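You operate a simulated robot arm through the tools that you are given. There is no shell and no other tool.

The job below is to be done with a simulated robot arm. You get a single attempt, and the scene is never put back.

TASK
Set up for washing: basin under the tap, water up to its white band, a wipe laid out.
Fine: tap shut; white wipe on the bench; leave the wipes tub open.
Where things are to end (x, y in the base frame): basin within 45 mm of [540, 420].

The check looks at the end state, three seconds after you hand in, the way a careful person would. Anything else that was tipped, shoved, dropped, spilled or broken makes it a failure.

THE ROBOT
A 7-joint arm with a fingered hand, fixed in place. Base frame: the origin is on the floor under the middle of its stand, x ahead of it, y to its left, z up; the work surface is at about z = 820. Readings come in mm, rad, newtons and seconds.
With the tool pointing down near the work surface it reaches from about 340 to 840 mm from the base axis. Its first joint turns from -2.496 to 2.496 rad. Payload 3 kg.
Tool frame: the origin (TCP) lies between the finger pads and is the grasp point; the fingertips stand 26 mm ahead of it; z points along the fingers, y is the line along which they close. The gripper opens to 148 mm; its body begins 73 mm behind the TCP. The gripper is a hand of 3 fingers: y runs from the thumb to the fingers, the wrist lies at [0, 0, -229] in the tool frame.
Orientation is that of the tool frame in the base frame, as a unit quaternion [w, x, y, z]. With the fingers straight down and closing along the base's y, the tool's x points along the base's -x, its y along +y and its z along -z.

THE INTERFACE
- The arm moves only by the tool apply_moves. Its argument "plan" is a list of rows, each an object of numbers (a shift or turn left out is 0): "wx", "wy", "wz": the turn, a rotation vector about the tool's x, y, z in rad; "tx", "ty", "tz": the shift along the tool's x, y, z in mm. In form: [{"wx": .., "wy": .., "wz": .., "tx": .., "ty": .., "tz": ..}, ...]. A call has 1 to 20 rows; each row is the pose to reach, as a shift and turn from the pose commanded when the call began, along the tool's axes at that moment. A row lasts 0.2 s, in which the tool goes at most 50 mm and 0.15 rad; a call with a longer step from one row to the next is refused whole. A pose out of reach is approached as far as the arm can. The call stops where the force on the tool passes 40 N (or 10 N more than at its start, if that is more) or the arm is blocked; 0.2 s more then pass. In this call time passes only in rows, and 0.2 s behind the last. It gives the time, the measured TCP pose, the force on the tool (base axes), the opening and the grip force at its end, in the units of the frame above (readings bear some noise), with the torque about the TCP (base axes, N m) and any sound that the robot's microphone picked up.
- Cameras (640 x 400 px; columns grow to the right, rows downward): "scene" is fixed at [220.4, -498.1, 1451.8]; the picture's right is [0.77, -0.64, 0.00], its down [-0.28, -0.34, -0.90] and it looks along [0.57, 0.69, -0.44] (base axes); focal length 332 px, centre (320, 200). "wrist" rides on the gripper at [68, -39, -90] in the tool frame; the picture's right is [0.50, 0.87, 0.00], its down [-0.66, 0.38, -0.65] and it looks along [-0.57, 0.33, 0.76] (tool axes); focal length 222 px, centre (320, 200). There is no depth. A picture from a camera that has moved, and an enlarged one, comes with that camera's place and axes in the base frame and with its lens.
- camera(camera): a new picture of that camera. No time passes.
- lift_body(by): slides the trunk up (or, below 0, down) by that many mm; the arm rides with it, the base frame stays. It gives what a move gives, with no picture.
- finger_targets(finger1, finger2, thumb_bend): sets how far each is bent, from 0 (flat) to 1 (curled in); at 0.3 the hand is open as for a grip, at 0.7 the pads meet at the TCP. One left out holds its place. A second passes; each finger stops where it meets its share of the squeeze, and holds until it gets a number again. It is the only way to open and close the hand. It gives what a move gives, with no picture; readings hold the bend of each and the force on the fingers (four entries, about 0 where the hand has none), thumb and palm.
- zoom(camera, box): a new picture of the part [left, top, right, bottom] of that camera's present view, enlarged. No time passes.
- sign_off(): hands the job in; it is judged then, once.

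Places have to be worked out from the pictures, the camera data and where the tool is seen. Open the gripper and draw the arm clear of the work before you hand the job in, unless the task says otherwise.

The tools are called as name(argument=value, ...) on one line, values as JSON. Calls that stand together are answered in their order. apply_moves: Moves the arm, as the interface text tells. Its arguments: {"type":"object","properties":{"plan":{"type":"array","items":{"type":"object","properties":{"wx":{"type":"number"},"wy":{"type":"number"},"wz":{"type":"number"},"tx":{"type":"number"},"ty":{"type":"number"},"tz":{"type":"number"}}}}},"required":["plan"]} The other tools are called the same way: lift_body (by) moves the trunk up or down; finger_targets (finger1, finger2, thumb_bend) moves the fingers one by one; camera (camera) takes a picture; zoom (camera, box) takes an enlarged picture of a part of a camera's view; sign_off () hands the job in.

At the start:

```text
t: 0.0
ee_pos: [649.9, 382.5, 1244.9]
tcp_rot: [0.001, 0.0, 1.0, 0.0]
ft_force: [0.1, 0.1, 1.7]
torque: [0.03, 0.0, 0.03]
gripper_width: 147.6
grip_force: 0.0
shape: jaw
bend: [0.3, 0.3, 0.3]
finger forces: [0.0, 0.0, 0.0, 0.1, 0.0, 0.0]
trunk travel left (down, up): [-775.0, 115.0]
```

scene: 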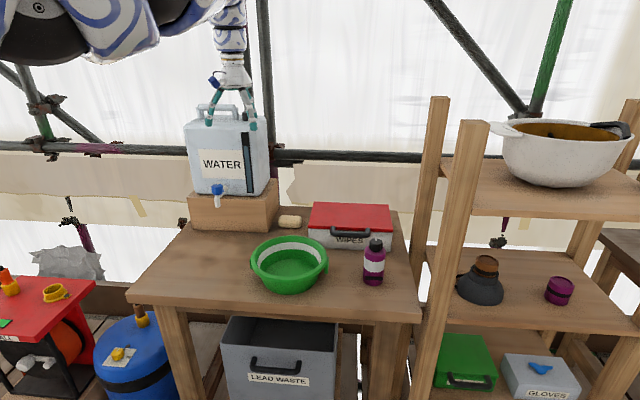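
wrist: 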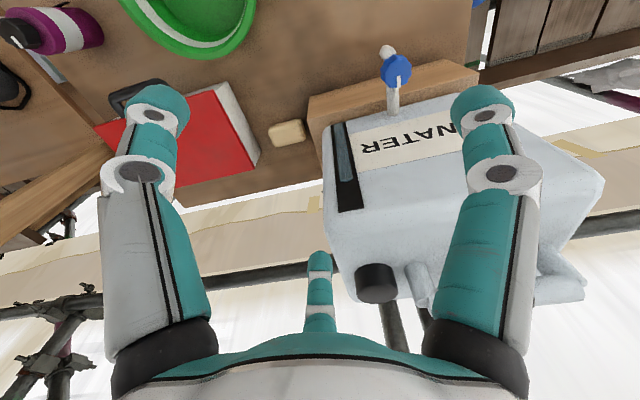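

I'll begin by looking closely at the tap, basin, wipes box and bottle before moving anything.

zoom(camera="scene", box=[180, 90, 290, 240])

zoom(camera="scene", box=[230, 190, 420, 310])

zoom(camera="wrist", box=[300, 20, 500, 145])

zoom(camera="wrist", box=[0, 0, 320, 200])

```text
2.67 times, centred on (235, 165) of scene
camera zoom: at [220.4, -498.1, 1451.8], right [0.77, -0.64, 0.0], down [-0.28, -0.34, -0.9], along [0.57, 0.69, -0.44], focal length 886 px, centre (547, 293)
```

zoom: 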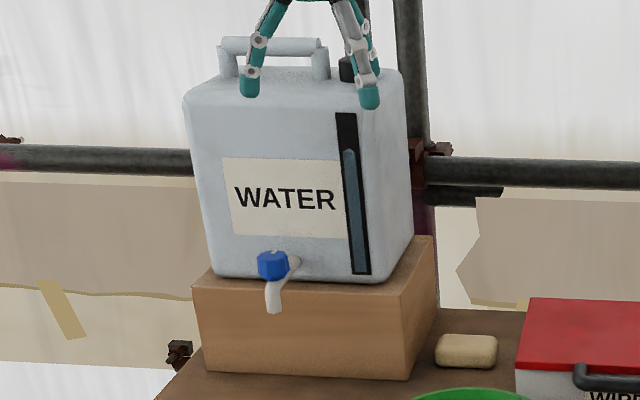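

```text
3.33 times, centred on (325, 250) of scene
camera zoom: at [220.4, -498.1, 1451.8], right [0.77, -0.64, 0.0], down [-0.28, -0.34, -0.9], along [0.57, 0.69, -0.44], focal length 1108 px, centre (303, 33)
```

zoom: 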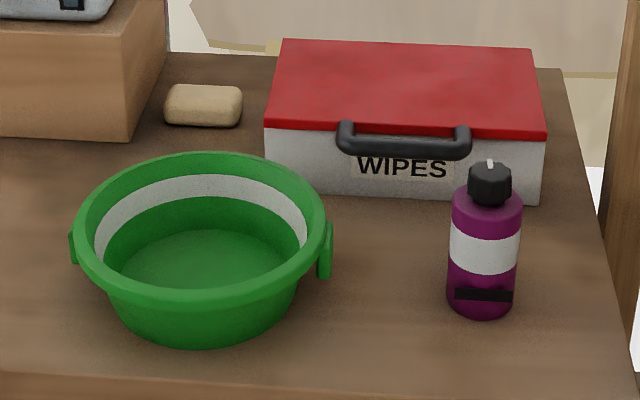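

```text
3.20 times, centred on (400, 82) of wrist
camera zoom: at [581.3, 343.9, 1335.0], right [-0.5, 0.87, 0.0], down [0.66, 0.38, 0.65], along [0.57, 0.33, -0.76], focal length 711 px, centre (64, 576)
```

zoom: 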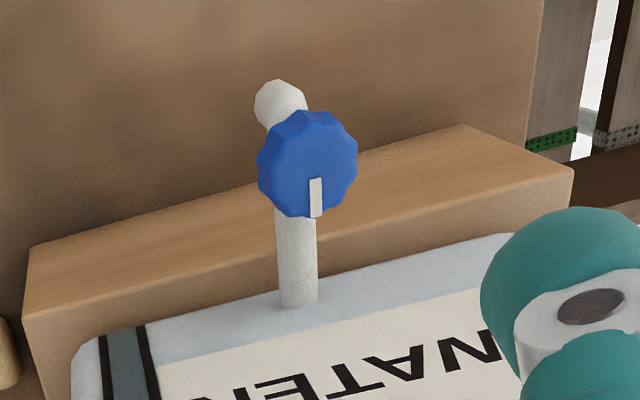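

```text
2.00 times, centred on (160, 100) of wrist
camera zoom: at [581.3, 343.9, 1335.0], right [-0.5, 0.87, 0.0], down [0.66, 0.38, 0.65], along [0.57, 0.33, -0.76], focal length 444 px, centre (640, 400)
```

zoom: 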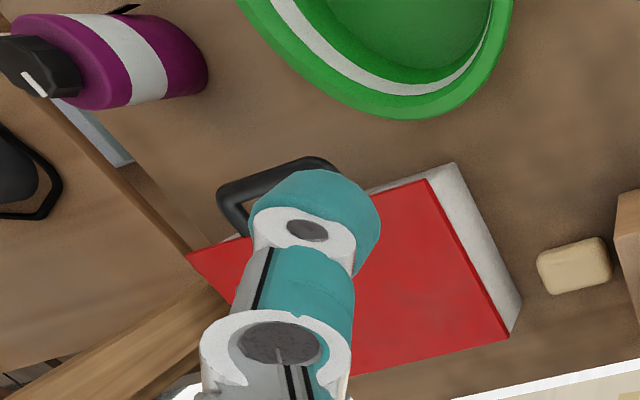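

The tap has a blue scalloped knob around (586, 466, 1003), the basin is near (647, 160), and the wipes tub is near (885, 150). I'll back the hand away from the container towards -x/-y, so the wrist camera can look at the tap from the front.

apply_moves(plan=[{"tx": 40, "ty": -15}, {"tx": 80, "ty": -30}, {"tx": 120, "ty": -45}, {"tx": 160, "ty": -60}, {"tx": 200, "ty": -75}, {"tx": 230, "ty": -85, "tz": 20}, {"tx": 240, "ty": -90, "tz": 60}, {"tx": 240, "ty": -90, "tz": 100}])

camera(camera="wrist")

camera(camera="scene")

```text
t: 1.8
ee_pos: [590.2, 359.5, 1246.5]
tcp_rot: [0.0, 0.0, 1.0, 0.0]
ft_force: [0.2, -0.2, 0.7]
torque: [0.0, 0.01, -0.01]
gripper_width: 148.2
grip_force: 0.0
shape: jaw
bend: [0.3, 0.3, 0.3]
finger forces: [0.0, 0.1, 0.1, 0.1, 0.1, 0.1]
out of reach, approached as far as the arm can: row 2, 3, 4, 5, 6, 7, 8
trunk travel left (down, up): [-775.0, 115.0]
```

```text
taken
camera wrist: at [521.9, 321.7, 1335.6], right [-0.5, 0.87, 0.0], down [0.66, 0.38, 0.65], along [0.57, 0.33, -0.76], focal length 222 px, centre (320, 200)
```

wrist: 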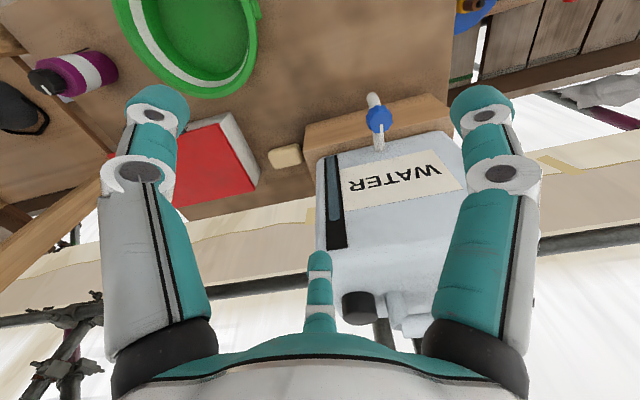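

```text
taken
```

scene: 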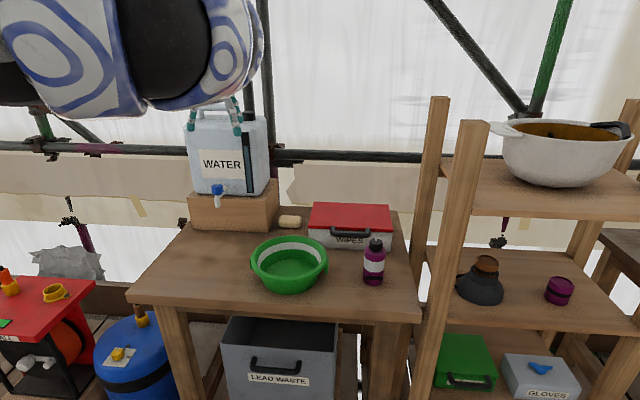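

The near limit at this height blocks me from coming closer. I'll swing along constant radius towards the basin side and then descend, which should free up the closer reach.

apply_moves(plan=[{"tx": -20, "ty": -45}, {"tx": -40, "ty": -90}, {"tx": -60, "ty": -135}, {"tx": -80, "ty": -180}, {"tx": -95, "ty": -220}, {"tx": -95, "ty": -220, "tz": 45}, {"tx": -95, "ty": -220, "tz": 90}, {"tx": -85, "ty": -220, "tz": 130}])

camera(camera="wrist")

```text
t: 3.8
ee_pos: [724.4, 148.1, 1145.7]
tcp_rot: [0.06, -0.008, 0.998, 0.003]
ft_force: [0.3, 0.1, -1.3]
torque: [0.0, 0.05, 0.0]
gripper_width: 147.9
grip_force: 0.0
shape: jaw
bend: [0.3, 0.3, 0.3]
finger forces: [0.0, 0.1, 0.0, 0.0, 0.1, 0.0]
out of reach, approached as far as the arm can: row 1, 2, 3, 4, 5, 6, 7, 8
trunk travel left (down, up): [-775.0, 115.0]
stopped in row 8: the arm was blocked; the commanded pose is now the measured one
```

```text
taken
camera wrist: at [648.0, 107.4, 1226.8], right [-0.51, 0.86, -0.05], down [0.57, 0.38, 0.73], along [0.65, 0.34, -0.68], focal length 222 px, centre (320, 200)
```

wrist: 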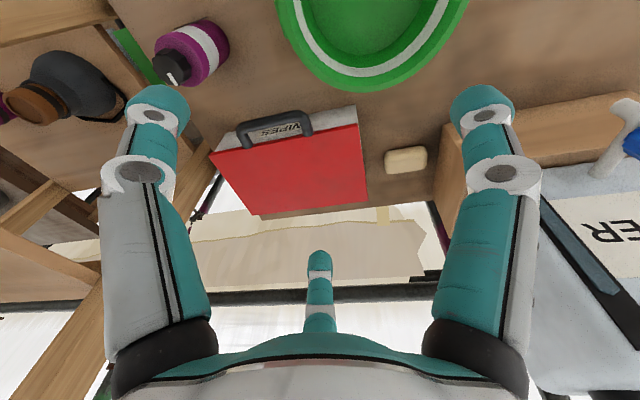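

The arm got hung up near a joint limit at this height. I'll raise the trunk, which moves everything straight up and away from the work, so that the same tool heights sit lower relative to the shoulder.

lift_body(by=100)

camera(camera="scene")

```text
t: 5.1
ee_pos: [724.2, 150.1, 1246.3]
tcp_rot: [0.059, -0.009, 0.998, 0.004]
ft_force: [0.5, -0.1, -0.2]
torque: [0.01, -0.02, -0.02]
gripper_width: 148.5
grip_force: 0.1
shape: jaw
bend: [0.3, 0.3, 0.3]
finger forces: [0.0, 0.1, 0.0, 0.0, 0.0, 0.0]
trunk travel left (down, up): [-875.0, 15.0]
```

```text
taken
```

scene: 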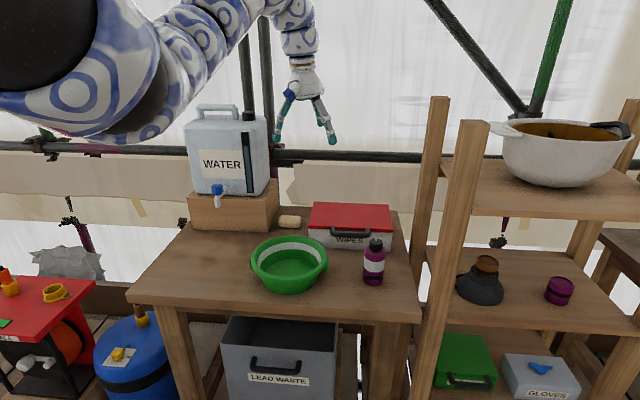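

The hand is now clear above the bench behind the basin. I'll straighten the tool and descend about 190 mm over open space to get into a better arm posture.

apply_moves(plan=[{"tx": 12, "tz": 45, "wy": 0.03}, {"tx": 24, "tz": 90, "wy": 0.06}, {"tx": 35, "tz": 130, "wy": 0.09, "wz": 0.01}, {"tx": 45, "tz": 170, "wy": 0.118, "wz": 0.018, "wx": 0.008}])

```text
t: 6.1
ee_pos: [699.8, 150.6, 1071.9]
tcp_rot: [0.0, 0.0, 1.0, -0.002]
ft_force: [0.2, 0.4, 0.8]
torque: [0.0, 0.03, 0.01]
gripper_width: 148.3
grip_force: 0.0
shape: jaw
bend: [0.3, 0.3, 0.3]
finger forces: [0.0, 0.1, 0.1, 0.0, 0.0, 0.0]
trunk travel left (down, up): [-875.0, 15.0]
```

Good, the arm is free here. I'll now move back to about (430, 250, 1080) to look at the tap and basin from the front.

apply_moves(plan=[{"tx": 45, "ty": 17}, {"tx": 90, "ty": 34}, {"tx": 135, "ty": 51}, {"tx": 180, "ty": 68}, {"tx": 225, "ty": 85}, {"tx": 270, "ty": 100}])

camera(camera="wrist")

```text
t: 7.5
ee_pos: [428.1, 251.9, 1072.4]
tcp_rot: [0.0, 0.0, 1.0, -0.001]
ft_force: [-0.4, 0.7, 0.5]
torque: [-0.03, -0.01, -0.02]
gripper_width: 147.7
grip_force: 0.0
shape: jaw
bend: [0.3, 0.3, 0.3]
finger forces: [0.0, 0.0, 0.1, 0.1, 0.1, 0.0]
trunk travel left (down, up): [-875.0, 15.0]
```

```text
taken
camera wrist: at [359.5, 213.5, 1161.6], right [-0.5, 0.87, 0.0], down [0.66, 0.38, 0.65], along [0.57, 0.32, -0.76], focal length 222 px, centre (320, 200)
```

wrist: 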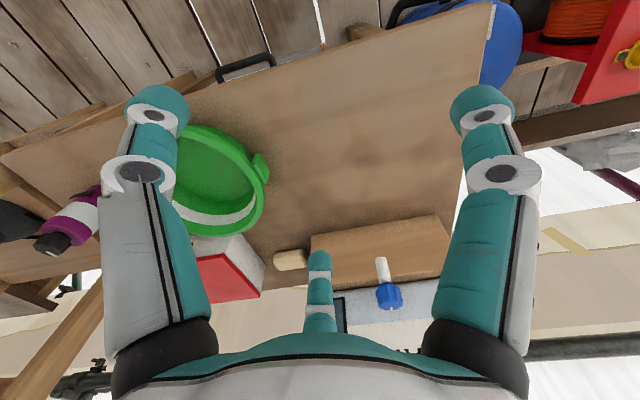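

I can see the tap and basin from the front now (the image is upside down). I'll zoom on the tap and on the basin.

zoom(camera="wrist", box=[340, 240, 440, 320])

zoom(camera="wrist", box=[160, 110, 300, 250])

zoom(camera="scene", box=[195, 170, 245, 220])

```text
5.00 times, centred on (390, 280) of wrist
camera zoom: at [359.5, 213.5, 1161.6], right [-0.5, 0.87, 0.0], down [0.66, 0.38, 0.65], along [0.57, 0.32, -0.76], focal length 1111 px, centre (-30, -200)
```

zoom: 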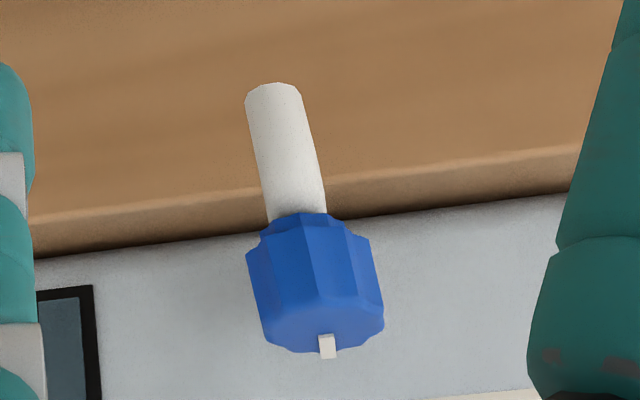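

```text
2.86 times, centred on (230, 180) of wrist
camera zoom: at [359.5, 213.5, 1161.6], right [-0.5, 0.87, 0.0], down [0.66, 0.38, 0.65], along [0.57, 0.32, -0.76], focal length 635 px, centre (577, 257)
```

zoom: 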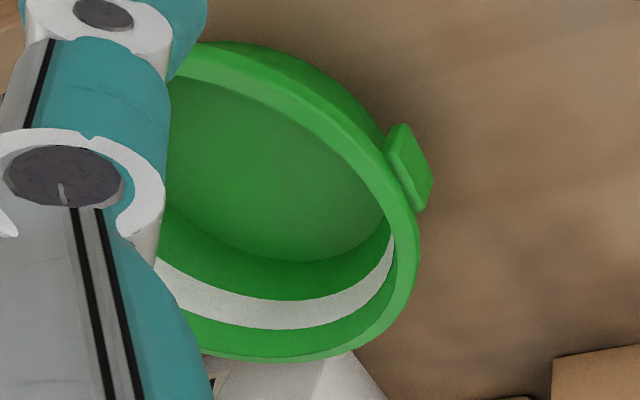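

```text
8.00 times, centred on (220, 195) of scene
camera zoom: at [220.4, -498.1, 1451.8], right [0.77, -0.64, 0.0], down [-0.28, -0.34, -0.9], along [0.57, 0.69, -0.44], focal length 2658 px, centre (1120, 240)
```

zoom: 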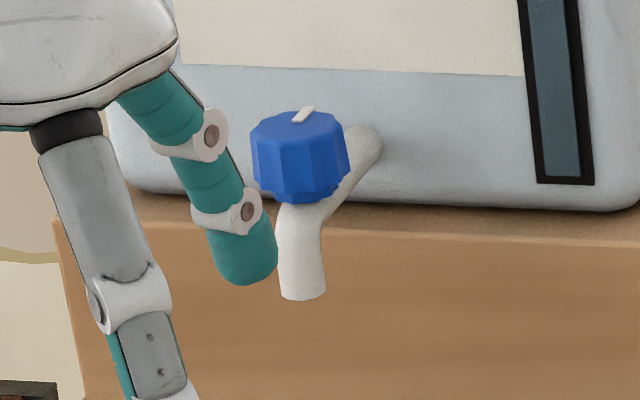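

The knob is on a vertical axis on top of the tap with a white index mark, at about (587, 463, 1008), and the spout tip is near (574, 451, 952). The basin centre is near (645, 154) with its rim at about z=900, so I'll move above its near rim and turn the hand 45° to straddle the wall, thumb outside.

apply_moves(plan=[{"tx": -24, "ty": -28, "wz": 0.13}, {"tx": -48, "ty": -57, "wz": 0.26}, {"tx": -72, "ty": -86, "wz": 0.39}, {"tx": -96, "ty": -114, "wz": 0.52}, {"tx": -120, "ty": -143, "wz": 0.65}, {"tx": -143, "ty": -171, "wz": 0.785}, {"tx": -143, "ty": -171, "wz": 0.785, "tz": 40}])

camera(camera="wrist")

camera(camera="scene")

```text
t: 9.1
ee_pos: [571.9, 78.3, 1030.6]
tcp_rot: [0.0, 0.384, 0.923, -0.002]
ft_force: [0.0, -0.5, -0.3]
torque: [0.0, -0.01, -0.02]
gripper_width: 147.8
grip_force: 0.0
shape: jaw
bend: [0.3, 0.3, 0.3]
finger forces: [0.0, 0.0, 0.0, 0.1, 0.1, 0.0]
trunk travel left (down, up): [-875.0, 15.0]
```

```text
taken
camera wrist: at [496.2, 99.7, 1121.1], right [0.26, 0.97, 0.0], down [0.73, -0.2, 0.65], along [0.63, -0.17, -0.76], focal length 222 px, centre (320, 200)
```

wrist: 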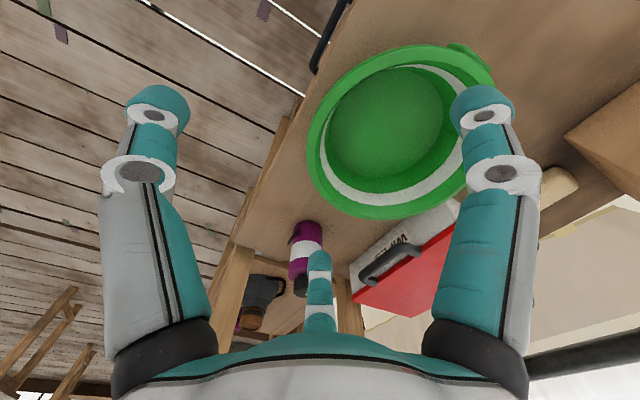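

```text
taken
```

scene: 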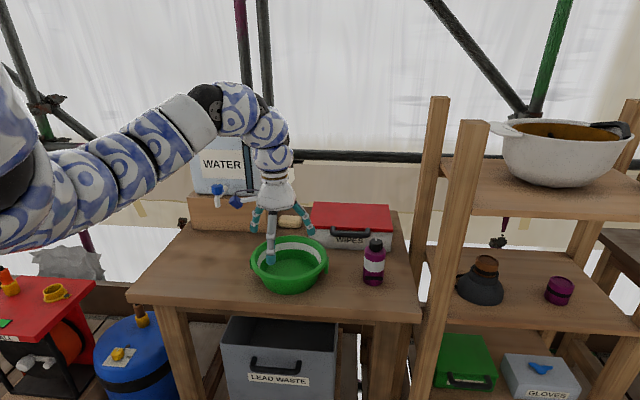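

The hand is over the near rim. I'll zoom in on the basin in both views to refine rim position and height before descending.

zoom(camera="wrist", box=[290, 30, 510, 230])

zoom(camera="scene", box=[230, 190, 350, 310])

```text
2.00 times, centred on (400, 130) of wrist
camera zoom: at [496.2, 99.7, 1121.1], right [0.26, 0.97, 0.0], down [0.73, -0.2, 0.65], along [0.63, -0.17, -0.76], focal length 444 px, centre (160, 340)
```

zoom: 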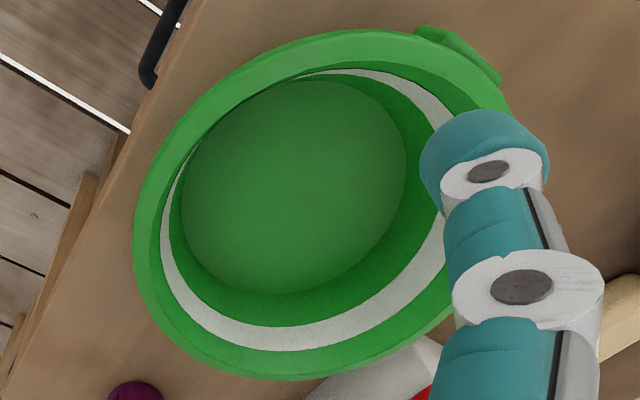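

```text
3.33 times, centred on (290, 250) of scene
camera zoom: at [220.4, -498.1, 1451.8], right [0.77, -0.64, 0.0], down [-0.28, -0.34, -0.9], along [0.57, 0.69, -0.44], focal length 1108 px, centre (420, 33)
```

zoom: 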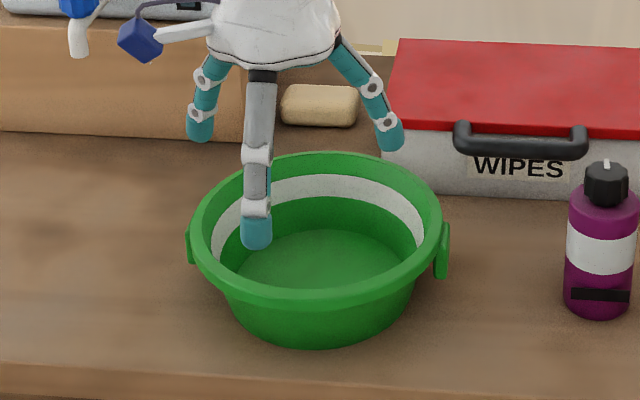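

The fit gives the basin centre at about (641, 153), rim radius about 103 and rim top around z≈900. The hand is a symmetric tripod, so I'll pre-bend the two inside fingers so they clear the curved wall, then look.

finger_targets(finger1=0.55, finger2=0.55)

camera(camera="wrist")

zoom(camera="scene", box=[230, 190, 350, 310])

```text
t: 10.1
ee_pos: [571.9, 79.8, 1030.7]
tcp_rot: [0.001, 0.383, 0.924, -0.001]
ft_force: [-0.1, 0.0, -0.1]
torque: [0.0, -0.01, -0.03]
gripper_width: 89.3
grip_force: 0.0
shape: fingers
bend: [0.55, 0.55, 0.3]
finger forces: [0.0, 0.0, 0.1, 0.0, 0.1, 0.1]
trunk travel left (down, up): [-875.0, 15.0]
```

```text
taken
camera wrist: at [496.2, 100.3, 1121.4], right [0.26, 0.97, 0.0], down [0.73, -0.19, 0.65], along [0.63, -0.17, -0.76], focal length 222 px, centre (320, 200)
```

wrist: 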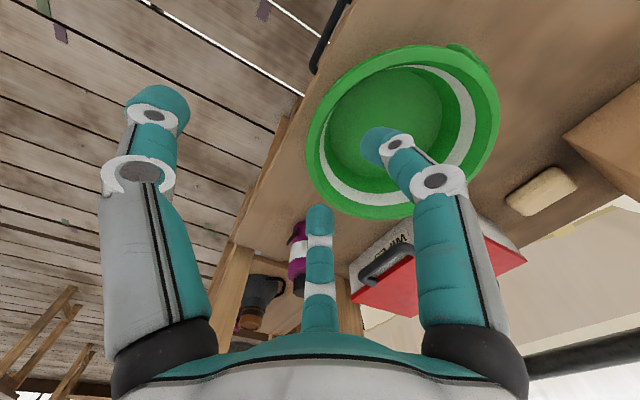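

```text
3.33 times, centred on (290, 250) of scene
camera zoom: at [220.4, -498.1, 1451.8], right [0.77, -0.64, 0.0], down [-0.28, -0.34, -0.9], along [0.57, 0.69, -0.44], focal length 1108 px, centre (420, 33)
```

zoom: 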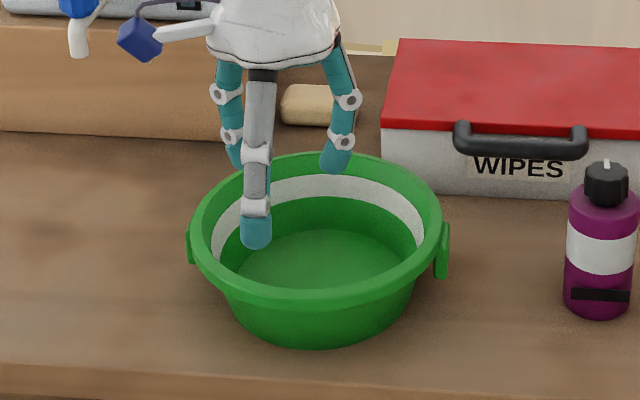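

The pre-bent fingertips are now about 35 mm either side and 19 mm inward of the TCP, which fits inside the wall. I'll descend partway, checking before the final drop.

apply_moves(plan=[{"tx": 3, "ty": 8.5, "tz": 35}, {"tx": 3, "ty": 8.5, "tz": 70}, {"tx": 3, "ty": 8.5, "tz": 95}])

camera(camera="wrist")

zoom(camera="scene", box=[230, 190, 350, 310])

```text
t: 10.9
ee_pos: [577.6, 87.3, 936.9]
tcp_rot: [0.001, 0.383, 0.924, 0.0]
ft_force: [0.3, 0.2, 0.0]
torque: [0.01, 0.02, 0.04]
gripper_width: 89.4
grip_force: 0.1
shape: fingers
bend: [0.55, 0.55, 0.3]
finger forces: [0.0, 0.1, 0.0, 0.0, 0.1, 0.0]
trunk travel left (down, up): [-875.0, 15.0]
```

```text
taken
camera wrist: at [500.2, 107.9, 1026.0], right [0.26, 0.97, 0.0], down [0.73, -0.2, 0.65], along [0.63, -0.17, -0.76], focal length 222 px, centre (320, 200)
```

wrist: 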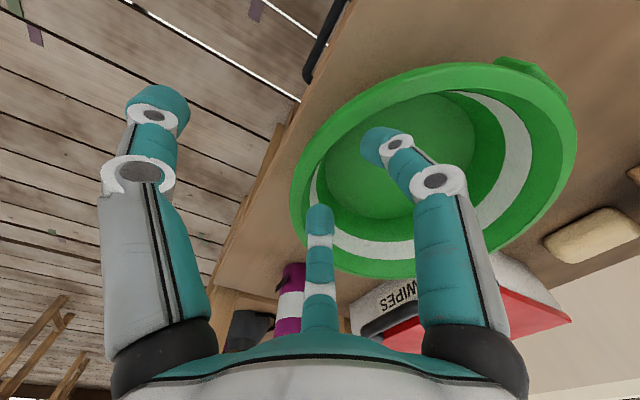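

```text
3.33 times, centred on (290, 250) of scene
camera zoom: at [220.4, -498.1, 1451.8], right [0.77, -0.64, 0.0], down [-0.28, -0.34, -0.9], along [0.57, 0.69, -0.44], focal length 1108 px, centre (420, 33)
```

zoom: 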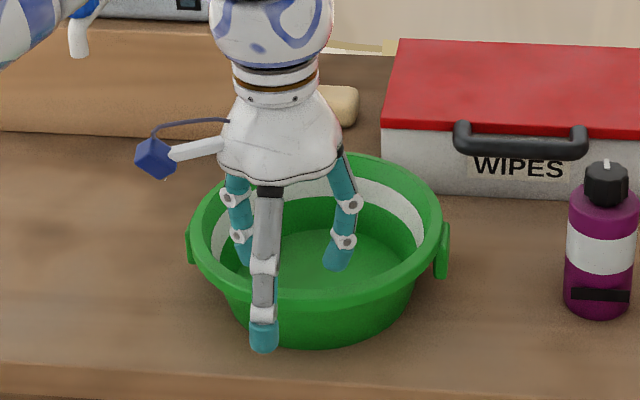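

Fingertips are just above rim height and look near the inner edge on one side. I'll zoom for an exact fit of the rim before dropping in.

zoom(camera="wrist", box=[280, 40, 600, 290])

```text
1.60 times, centred on (440, 165) of wrist
camera zoom: at [500.2, 107.9, 1026.0], right [0.26, 0.97, 0.0], down [0.73, -0.2, 0.65], along [0.63, -0.17, -0.76], focal length 355 px, centre (128, 256)
```

zoom: 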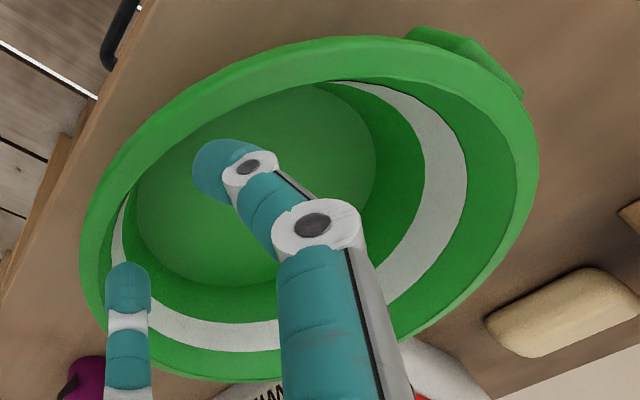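

The refined fit puts the basin centre at about (646, 155), rim at z≈888 and outer radius ≈107. I'll shift 8 mm further inward and descend so the fingertips sit about 28 mm below the rim.

apply_moves(plan=[{"ty": 8.6, "tz": 0}, {"ty": 8.6, "tz": 20}, {"ty": 8.6, "tz": 40}, {"ty": 8.6, "tz": 50}])

camera(camera="wrist")

zoom(camera="scene", box=[230, 190, 350, 310])

```text
t: 11.9
ee_pos: [582.0, 93.5, 888.2]
tcp_rot: [0.001, 0.383, 0.924, -0.001]
ft_force: [0.9, 0.2, 0.7]
torque: [0.01, 0.0, -0.06]
gripper_width: 90.1
grip_force: 0.5
shape: fingers
bend: [0.55, 0.55, 0.3]
finger forces: [0.8, 0.0, 0.0, 0.0, 0.1, 0.0]
trunk travel left (down, up): [-875.0, 15.0]
```

```text
taken
camera wrist: at [505.9, 114.1, 976.3], right [0.26, 0.97, 0.0], down [0.73, -0.19, 0.65], along [0.63, -0.17, -0.76], focal length 222 px, centre (320, 200)
```

wrist: 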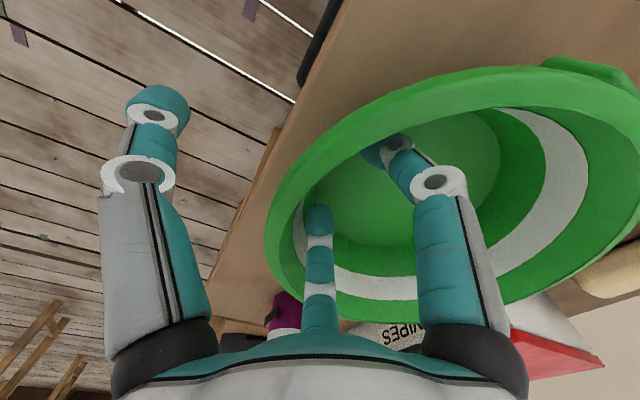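

```text
3.33 times, centred on (290, 250) of scene
camera zoom: at [220.4, -498.1, 1451.8], right [0.77, -0.64, 0.0], down [-0.28, -0.34, -0.9], along [0.57, 0.69, -0.44], focal length 1108 px, centre (420, 33)
```

zoom: 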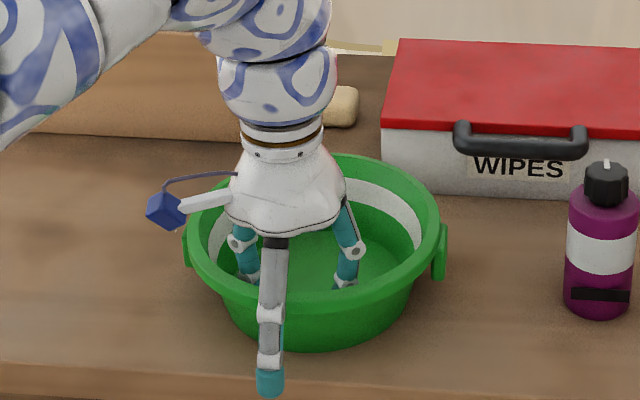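

Fingers are inside and the thumb is outside, with only a slight touch on the wall (0.8 N). I'll close the hand onto the rim.

finger_targets(finger1=0.72, finger2=0.72, thumb_bend=0.72)

camera(camera="wrist")

zoom(camera="scene", box=[230, 190, 350, 310])

```text
t: 12.9
ee_pos: [582.2, 93.4, 886.5]
tcp_rot: [0.001, 0.383, 0.924, 0.0]
ft_force: [0.3, -0.5, 0.2]
torque: [0.04, -0.06, -0.04]
gripper_width: 5.2
grip_force: 5.6
shape: fingers
bend: [0.71, 0.71, 0.68]
finger forces: [5.9, 0.0, 0.1, 0.1, 4.9, 0.1]
trunk travel left (down, up): [-875.0, 15.0]
```

```text
taken
camera wrist: at [506.0, 114.2, 976.4], right [0.26, 0.97, 0.0], down [0.73, -0.2, 0.65], along [0.63, -0.17, -0.76], focal length 222 px, centre (320, 200)
```

wrist: 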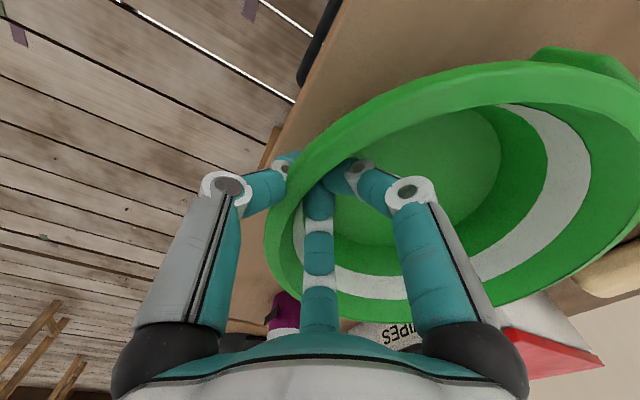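

```text
3.33 times, centred on (290, 250) of scene
camera zoom: at [220.4, -498.1, 1451.8], right [0.77, -0.64, 0.0], down [-0.28, -0.34, -0.9], along [0.57, 0.69, -0.44], focal length 1108 px, centre (420, 33)
```

zoom: 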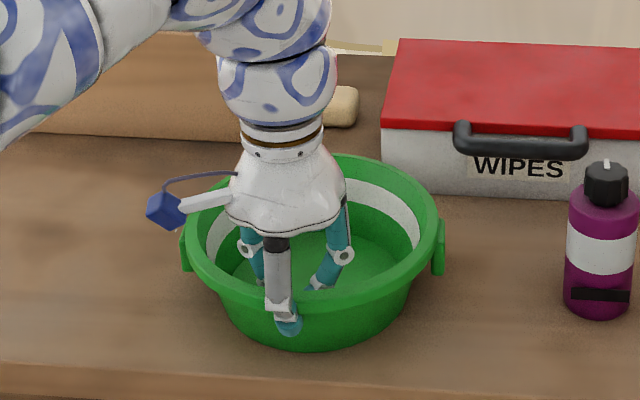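

The rim is pinched (about 5–6 N between one finger and the thumb). I'll test-drag it a short distance toward the tap side and see if the basin follows without swinging.

apply_moves(plan=[{"tx": 12, "ty": 5}, {"tx": 25, "ty": 11}, {"tx": 37.5, "ty": 16.3}])

camera(camera="wrist")

camera(camera="scene")

```text
t: 13.7
ee_pos: [566.8, 132.5, 885.9]
tcp_rot: [0.001, 0.383, 0.924, -0.001]
ft_force: [0.3, 0.6, 0.5]
torque: [0.04, 0.02, -0.05]
gripper_width: 5.5
grip_force: 6.1
shape: fingers
bend: [0.71, 0.71, 0.68]
finger forces: [6.4, 0.0, 0.1, 0.1, 5.0, 0.0]
trunk travel left (down, up): [-875.0, 15.0]
```

```text
taken
camera wrist: at [490.8, 152.6, 976.4], right [0.26, 0.97, 0.0], down [0.73, -0.19, 0.65], along [0.63, -0.17, -0.76], focal length 222 px, centre (320, 200)
```

wrist: 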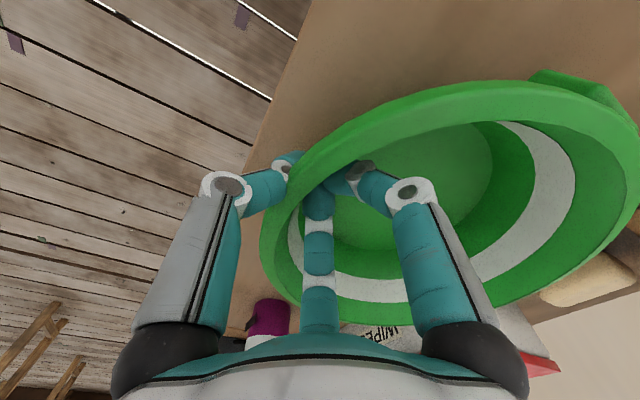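

```text
taken
```

scene: 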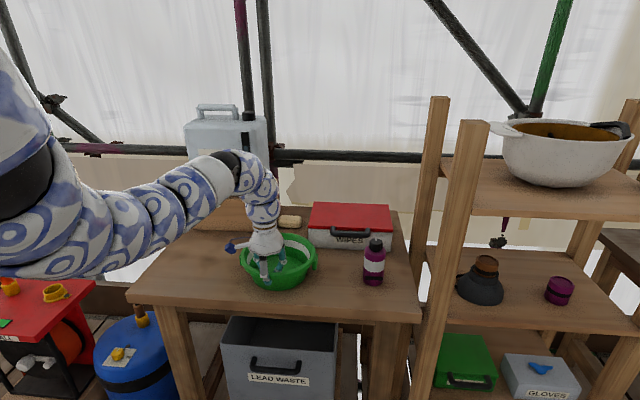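

The basin follows with only a small lag in yaw (several degrees), and forces are tiny. I'll continue dragging in steps and monitor it.

apply_moves(plan=[{"tx": 12.5, "ty": 5.4}, {"tx": 25, "ty": 11}, {"tx": 37.5, "ty": 16.3}, {"tx": 50, "ty": 21.7}, {"tx": 62.5, "ty": 27}, {"tx": 75, "ty": 32.6}])

camera(camera="wrist")

camera(camera="scene")

```text
t: 15.1
ee_pos: [536.3, 207.4, 886.7]
tcp_rot: [0.001, 0.382, 0.924, -0.001]
ft_force: [-0.1, -0.2, -0.3]
torque: [0.01, -0.04, -0.02]
gripper_width: 5.3
grip_force: 5.3
shape: fingers
bend: [0.71, 0.71, 0.68]
finger forces: [6.2, 0.1, 0.1, 0.0, 5.0, 0.1]
trunk travel left (down, up): [-875.0, 15.0]
```

```text
taken
camera wrist: at [460.9, 228.5, 976.7], right [0.26, 0.97, 0.0], down [0.73, -0.19, 0.65], along [0.63, -0.17, -0.76], focal length 222 px, centre (320, 200)
```

wrist: 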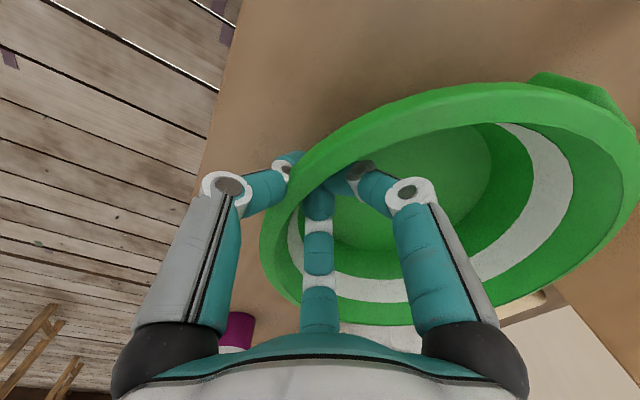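

```text
taken
```

scene: 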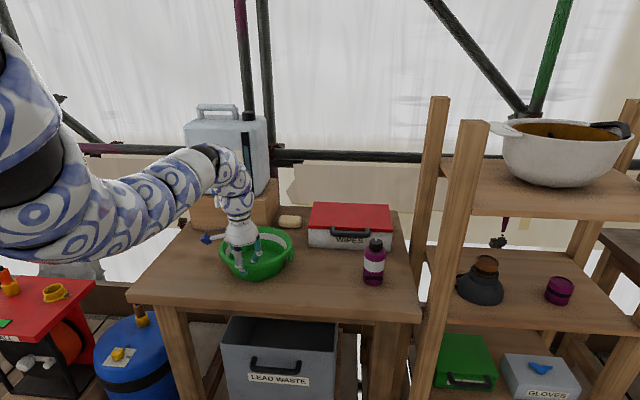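

The yaw has stopped changing; a rim fit puts the basin centre at about (601, 262). It needs roughly (-60, +159) more, so I'll do most of it and re-measure.

apply_moves(plan=[{"tx": 14, "ty": 6.4}, {"tx": 28, "ty": 12.7}, {"tx": 42, "ty": 19}, {"tx": 56, "ty": 25.5}, {"tx": 70, "ty": 31.9}, {"tx": 84, "ty": 38.2}, {"tx": 98, "ty": 44.6}, {"tx": 112, "ty": 51}])

camera(camera="wrist")

camera(camera="scene")

```text
t: 16.9
ee_pos: [494.9, 323.2, 886.2]
tcp_rot: [0.0, 0.382, 0.924, -0.001]
ft_force: [0.1, 0.0, -0.6]
torque: [-0.02, -0.03, 0.02]
gripper_width: 5.3
grip_force: 1.9
shape: fingers
bend: [0.71, 0.71, 0.68]
finger forces: [0.0, 0.0, 0.1, 0.0, 5.0, 0.0]
trunk travel left (down, up): [-875.0, 15.0]
```

```text
taken
camera wrist: at [418.8, 343.9, 976.1], right [0.26, 0.97, 0.0], down [0.73, -0.19, 0.65], along [0.63, -0.17, -0.76], focal length 222 px, centre (320, 200)
```

wrist: 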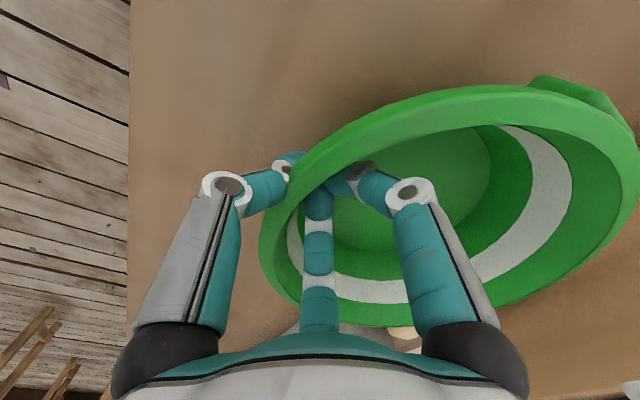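

```text
taken
```

scene: 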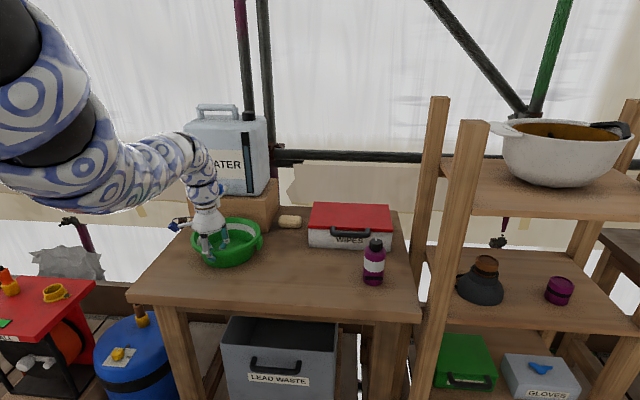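

The basin still tracks rigidly; its centre is now about (560, 378). I'll finish with the last (-18, +43) move slowly.

apply_moves(plan=[{"tx": 14, "ty": 6}, {"tx": 28, "ty": 12}, {"tx": 43, "ty": 17.7}])

camera(camera="wrist")

zoom(camera="scene", box=[140, 130, 300, 290])

```text
t: 17.7
ee_pos: [476.4, 365.1, 886.5]
tcp_rot: [0.001, 0.382, 0.924, -0.001]
ft_force: [0.9, 0.3, -0.5]
torque: [0.03, -0.02, -0.04]
gripper_width: 5.5
grip_force: 3.0
shape: fingers
bend: [0.71, 0.71, 0.68]
finger forces: [0.1, 0.0, 0.1, 0.1, 5.0, 0.1]
trunk travel left (down, up): [-875.0, 15.0]
```

```text
taken
camera wrist: at [399.9, 387.0, 975.7], right [0.26, 0.97, 0.0], down [0.73, -0.19, 0.65], along [0.63, -0.17, -0.76], focal length 222 px, centre (320, 200)
```

wrist: 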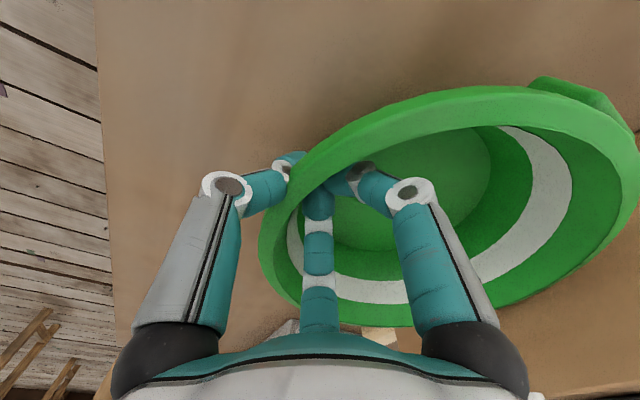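

```text
2.50 times, centred on (220, 210) of scene
camera zoom: at [220.4, -498.1, 1451.8], right [0.77, -0.64, 0.0], down [-0.28, -0.34, -0.9], along [0.57, 0.69, -0.44], focal length 831 px, centre (570, 175)
```

zoom: 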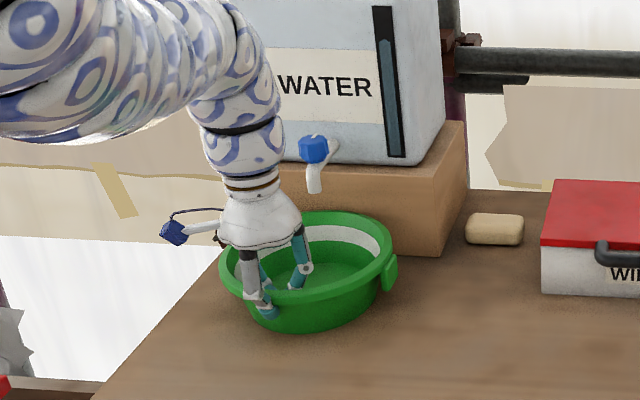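

Both views agree the basin centre is at about (541, 422), with the spout over its interior. I'll release it gently: thumb off, inside fingers eased only slightly so they don't push the wall.

finger_targets(finger1=0.64, finger2=0.64, thumb_bend=0.45)

camera(camera="wrist")

```text
t: 18.7
ee_pos: [475.9, 365.1, 885.5]
tcp_rot: [0.0, 0.383, 0.924, -0.001]
ft_force: [0.3, -0.7, 0.0]
torque: [-0.01, 0.0, 0.04]
gripper_width: 50.1
grip_force: 0.0
shape: fingers
bend: [0.64, 0.64, 0.45]
finger forces: [0.0, 0.0, 0.1, 0.0, 0.1, 0.0]
trunk travel left (down, up): [-875.0, 15.0]
```

```text
taken
camera wrist: at [400.0, 386.7, 975.9], right [0.26, 0.97, 0.0], down [0.73, -0.19, 0.65], along [0.63, -0.17, -0.76], focal length 222 px, centre (320, 200)
```

wrist: 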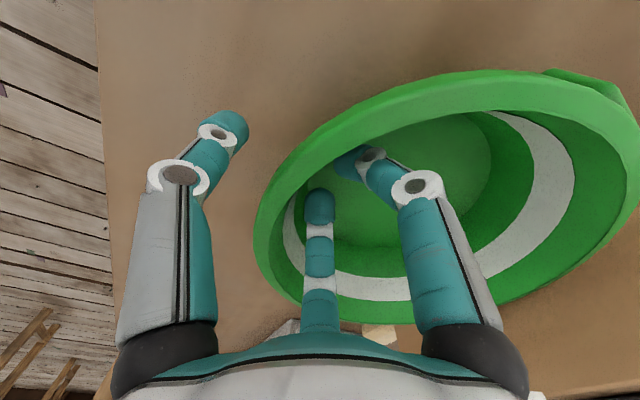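

All contact is off. I'll lift straight up clear of the basin and re-measure where it ended.

apply_moves(plan=[{"tz": -20}, {"tz": -50}, {"tz": -90}, {"tz": -130}, {"tz": -165}])

camera(camera="wrist")

camera(camera="scene")

```text
t: 19.9
ee_pos: [475.5, 365.9, 1052.5]
tcp_rot: [0.0, 0.383, 0.924, -0.002]
ft_force: [-0.6, 0.2, -0.2]
torque: [-0.03, 0.0, -0.01]
gripper_width: 50.3
grip_force: 0.1
shape: fingers
bend: [0.64, 0.64, 0.45]
finger forces: [0.0, 0.1, 0.0, 0.0, 0.1, 0.1]
trunk travel left (down, up): [-875.0, 15.0]
```

```text
taken
camera wrist: at [399.3, 385.5, 1141.6], right [0.26, 0.97, 0.0], down [0.73, -0.2, 0.65], along [0.63, -0.17, -0.76], focal length 222 px, centre (320, 200)
```

wrist: 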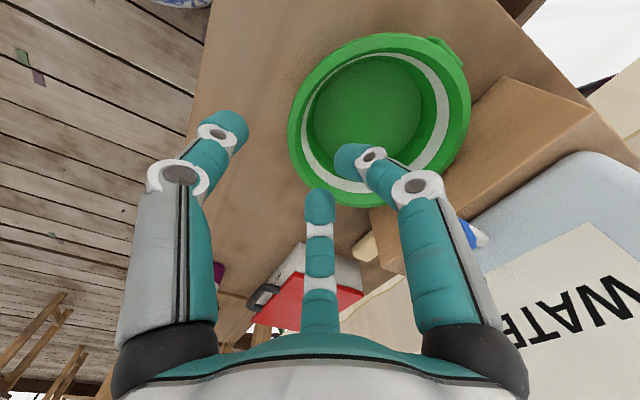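

```text
taken
```

scene: 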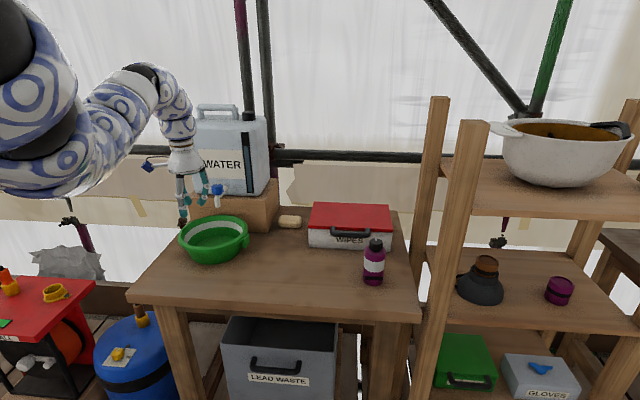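

The basin is standing on its own. I'll zoom in both views for an accurate centre fit.

zoom(camera="wrist", box=[270, 10, 490, 220])

zoom(camera="scene", box=[150, 160, 280, 290])

```text
1.90 times, centred on (380, 115) of wrist
camera zoom: at [399.3, 385.5, 1141.6], right [0.26, 0.97, 0.0], down [0.73, -0.2, 0.65], along [0.63, -0.17, -0.76], focal length 423 px, centre (206, 362)
```

zoom: 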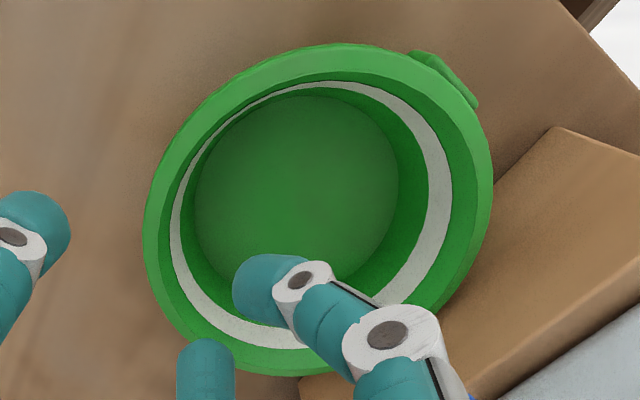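

```text
3.08 times, centred on (215, 225) of scene
camera zoom: at [220.4, -498.1, 1451.8], right [0.77, -0.64, 0.0], down [-0.28, -0.34, -0.9], along [0.57, 0.69, -0.44], focal length 1022 px, centre (643, 123)
```

zoom: 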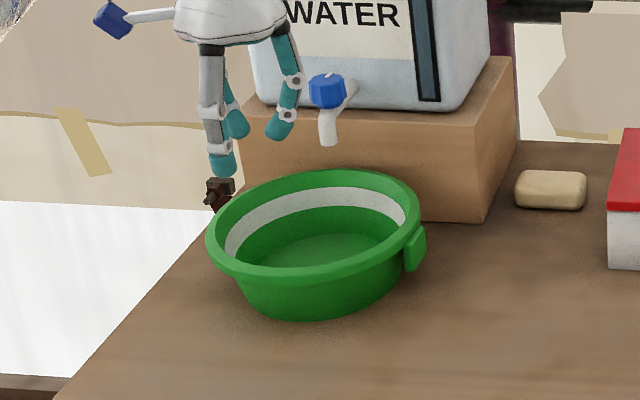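

The circle fit gives the basin centre at (536, 418) with radius 107.5, about 5 mm from the target. Next is the tap: I'll set a medium finger opening, rise, and move above the knob at about (587, 463).

finger_targets(finger1=0.42, finger2=0.42, thumb_bend=0.42)

apply_moves(plan=[{"tz": -35}, {"tx": -2.5, "ty": 37, "tz": -35}, {"tx": -5, "ty": 74, "tz": -35}, {"tx": -7.5, "ty": 110, "tz": -35}])

camera(camera="wrist")

camera(camera="scene")

```text
t: 20.9
ee_pos: [476.4, 365.2, 1050.9]
tcp_rot: [0.0, 0.383, 0.924, -0.001]
ft_force: [-0.5, -1.0, -0.3]
torque: [0.0, -0.04, -0.01]
gripper_width: 87.9
grip_force: 0.0
shape: fingers
bend: [0.42, 0.42, 0.42]
finger forces: [0.1, 0.0, 0.0, 0.0, 0.0, 0.0]
trunk travel left (down, up): [-875.0, 15.0]
```

```text
t: 21.9
ee_pos: [561.2, 440.4, 1087.7]
tcp_rot: [-0.001, 0.384, 0.924, 0.0]
ft_force: [1.4, 0.6, 1.3]
torque: [-0.03, 0.1, 0.01]
gripper_width: 88.2
grip_force: 0.2
shape: fingers
bend: [0.42, 0.42, 0.42]
finger forces: [0.1, 0.0, 0.0, 0.0, 0.0, 0.1]
trunk travel left (down, up): [-875.0, 15.0]
```

```text
taken
camera wrist: at [485.3, 460.2, 1177.0], right [0.26, 0.97, 0.0], down [0.73, -0.2, 0.65], along [0.63, -0.17, -0.76], focal length 222 px, centre (320, 200)
```

wrist: 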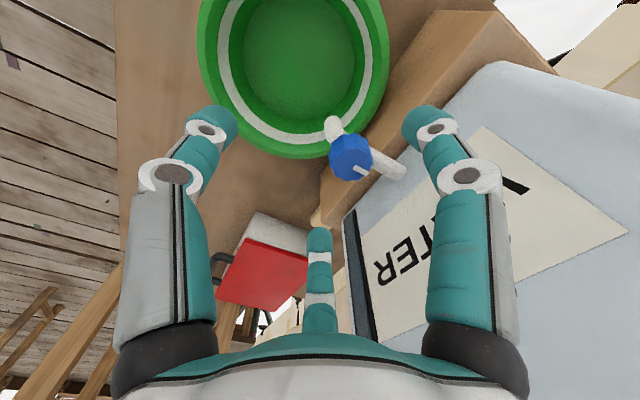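

```text
taken
```

scene: 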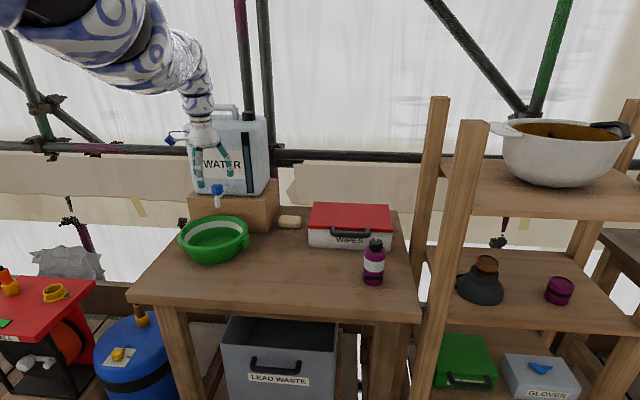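

Now the knob is seen from nearly above. I'll zoom in to refine its position before going over it.

zoom(camera="wrist", box=[300, 90, 430, 210])

zoom(camera="scene", box=[180, 90, 280, 220])

```text
3.33 times, centred on (365, 150) of wrist
camera zoom: at [485.3, 460.2, 1177.0], right [0.26, 0.97, 0.0], down [0.73, -0.2, 0.65], along [0.63, -0.17, -0.76], focal length 740 px, centre (170, 367)
```

zoom: 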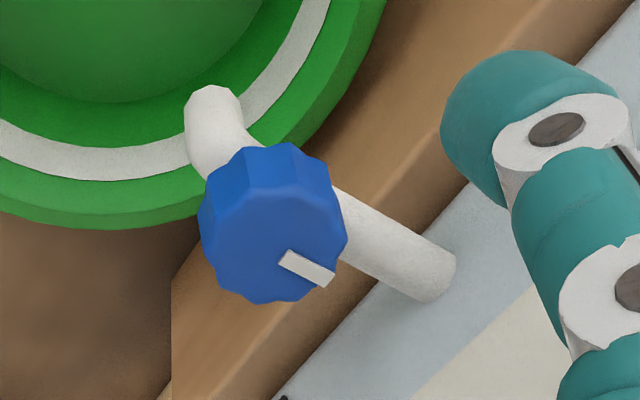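

```text
3.08 times, centred on (230, 155) of scene
camera zoom: at [220.4, -498.1, 1451.8], right [0.77, -0.64, 0.0], down [-0.28, -0.34, -0.9], along [0.57, 0.69, -0.44], focal length 1022 px, centre (597, 338)
```

zoom: 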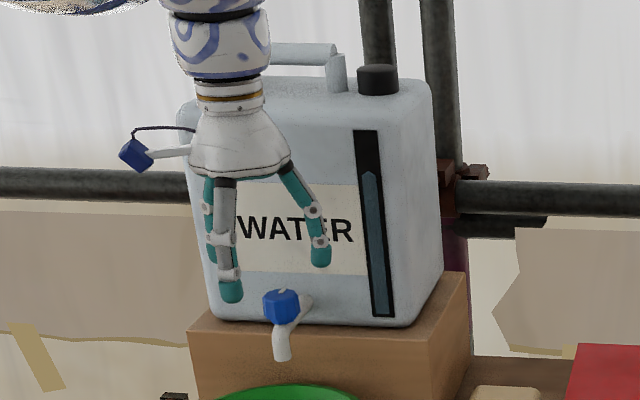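

The knob axis refines to about (585.5, 461), top at z≈1019, about 36–40 mm across, with the mark pointing along the pipe. I'll centre over it first and check alignment from above.

apply_moves(plan=[{"tx": -1.3, "ty": 16}, {"tx": -2.6, "ty": 31.7}, {"tx": -2.6, "ty": 31.7, "tz": 20}])

camera(camera="wrist")

zoom(camera="scene", box=[180, 90, 280, 220])

```text
t: 22.7
ee_pos: [585.4, 457.1, 1067.3]
tcp_rot: [0.0, 0.384, 0.923, -0.002]
ft_force: [0.3, -0.5, 0.8]
torque: [0.06, 0.07, -0.01]
gripper_width: 88.4
grip_force: 0.1
shape: fingers
bend: [0.42, 0.42, 0.42]
finger forces: [0.0, 0.1, 0.1, 0.1, 0.0, 0.0]
trunk travel left (down, up): [-875.0, 15.0]
```

```text
taken
camera wrist: at [507.6, 478.2, 1156.9], right [0.26, 0.97, 0.0], down [0.73, -0.2, 0.65], along [0.63, -0.17, -0.76], focal length 222 px, centre (320, 200)
```

wrist: 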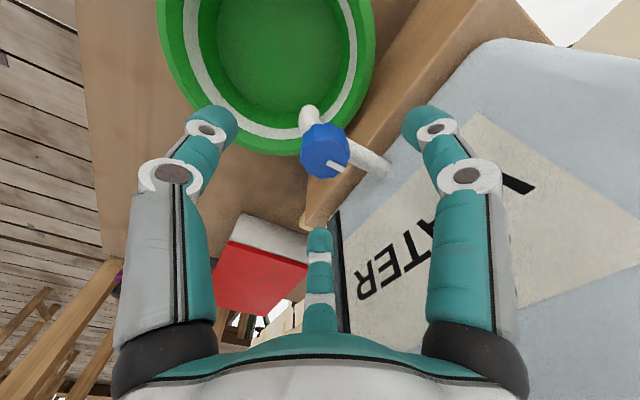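

```text
3.08 times, centred on (230, 155) of scene
camera zoom: at [220.4, -498.1, 1451.8], right [0.77, -0.64, 0.0], down [-0.28, -0.34, -0.9], along [0.57, 0.69, -0.44], focal length 1022 px, centre (597, 338)
```

zoom: 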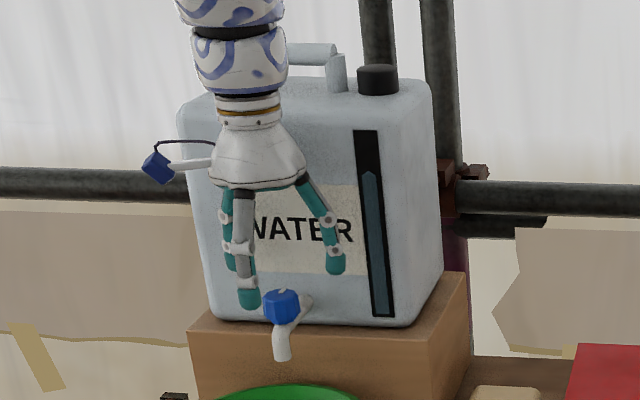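

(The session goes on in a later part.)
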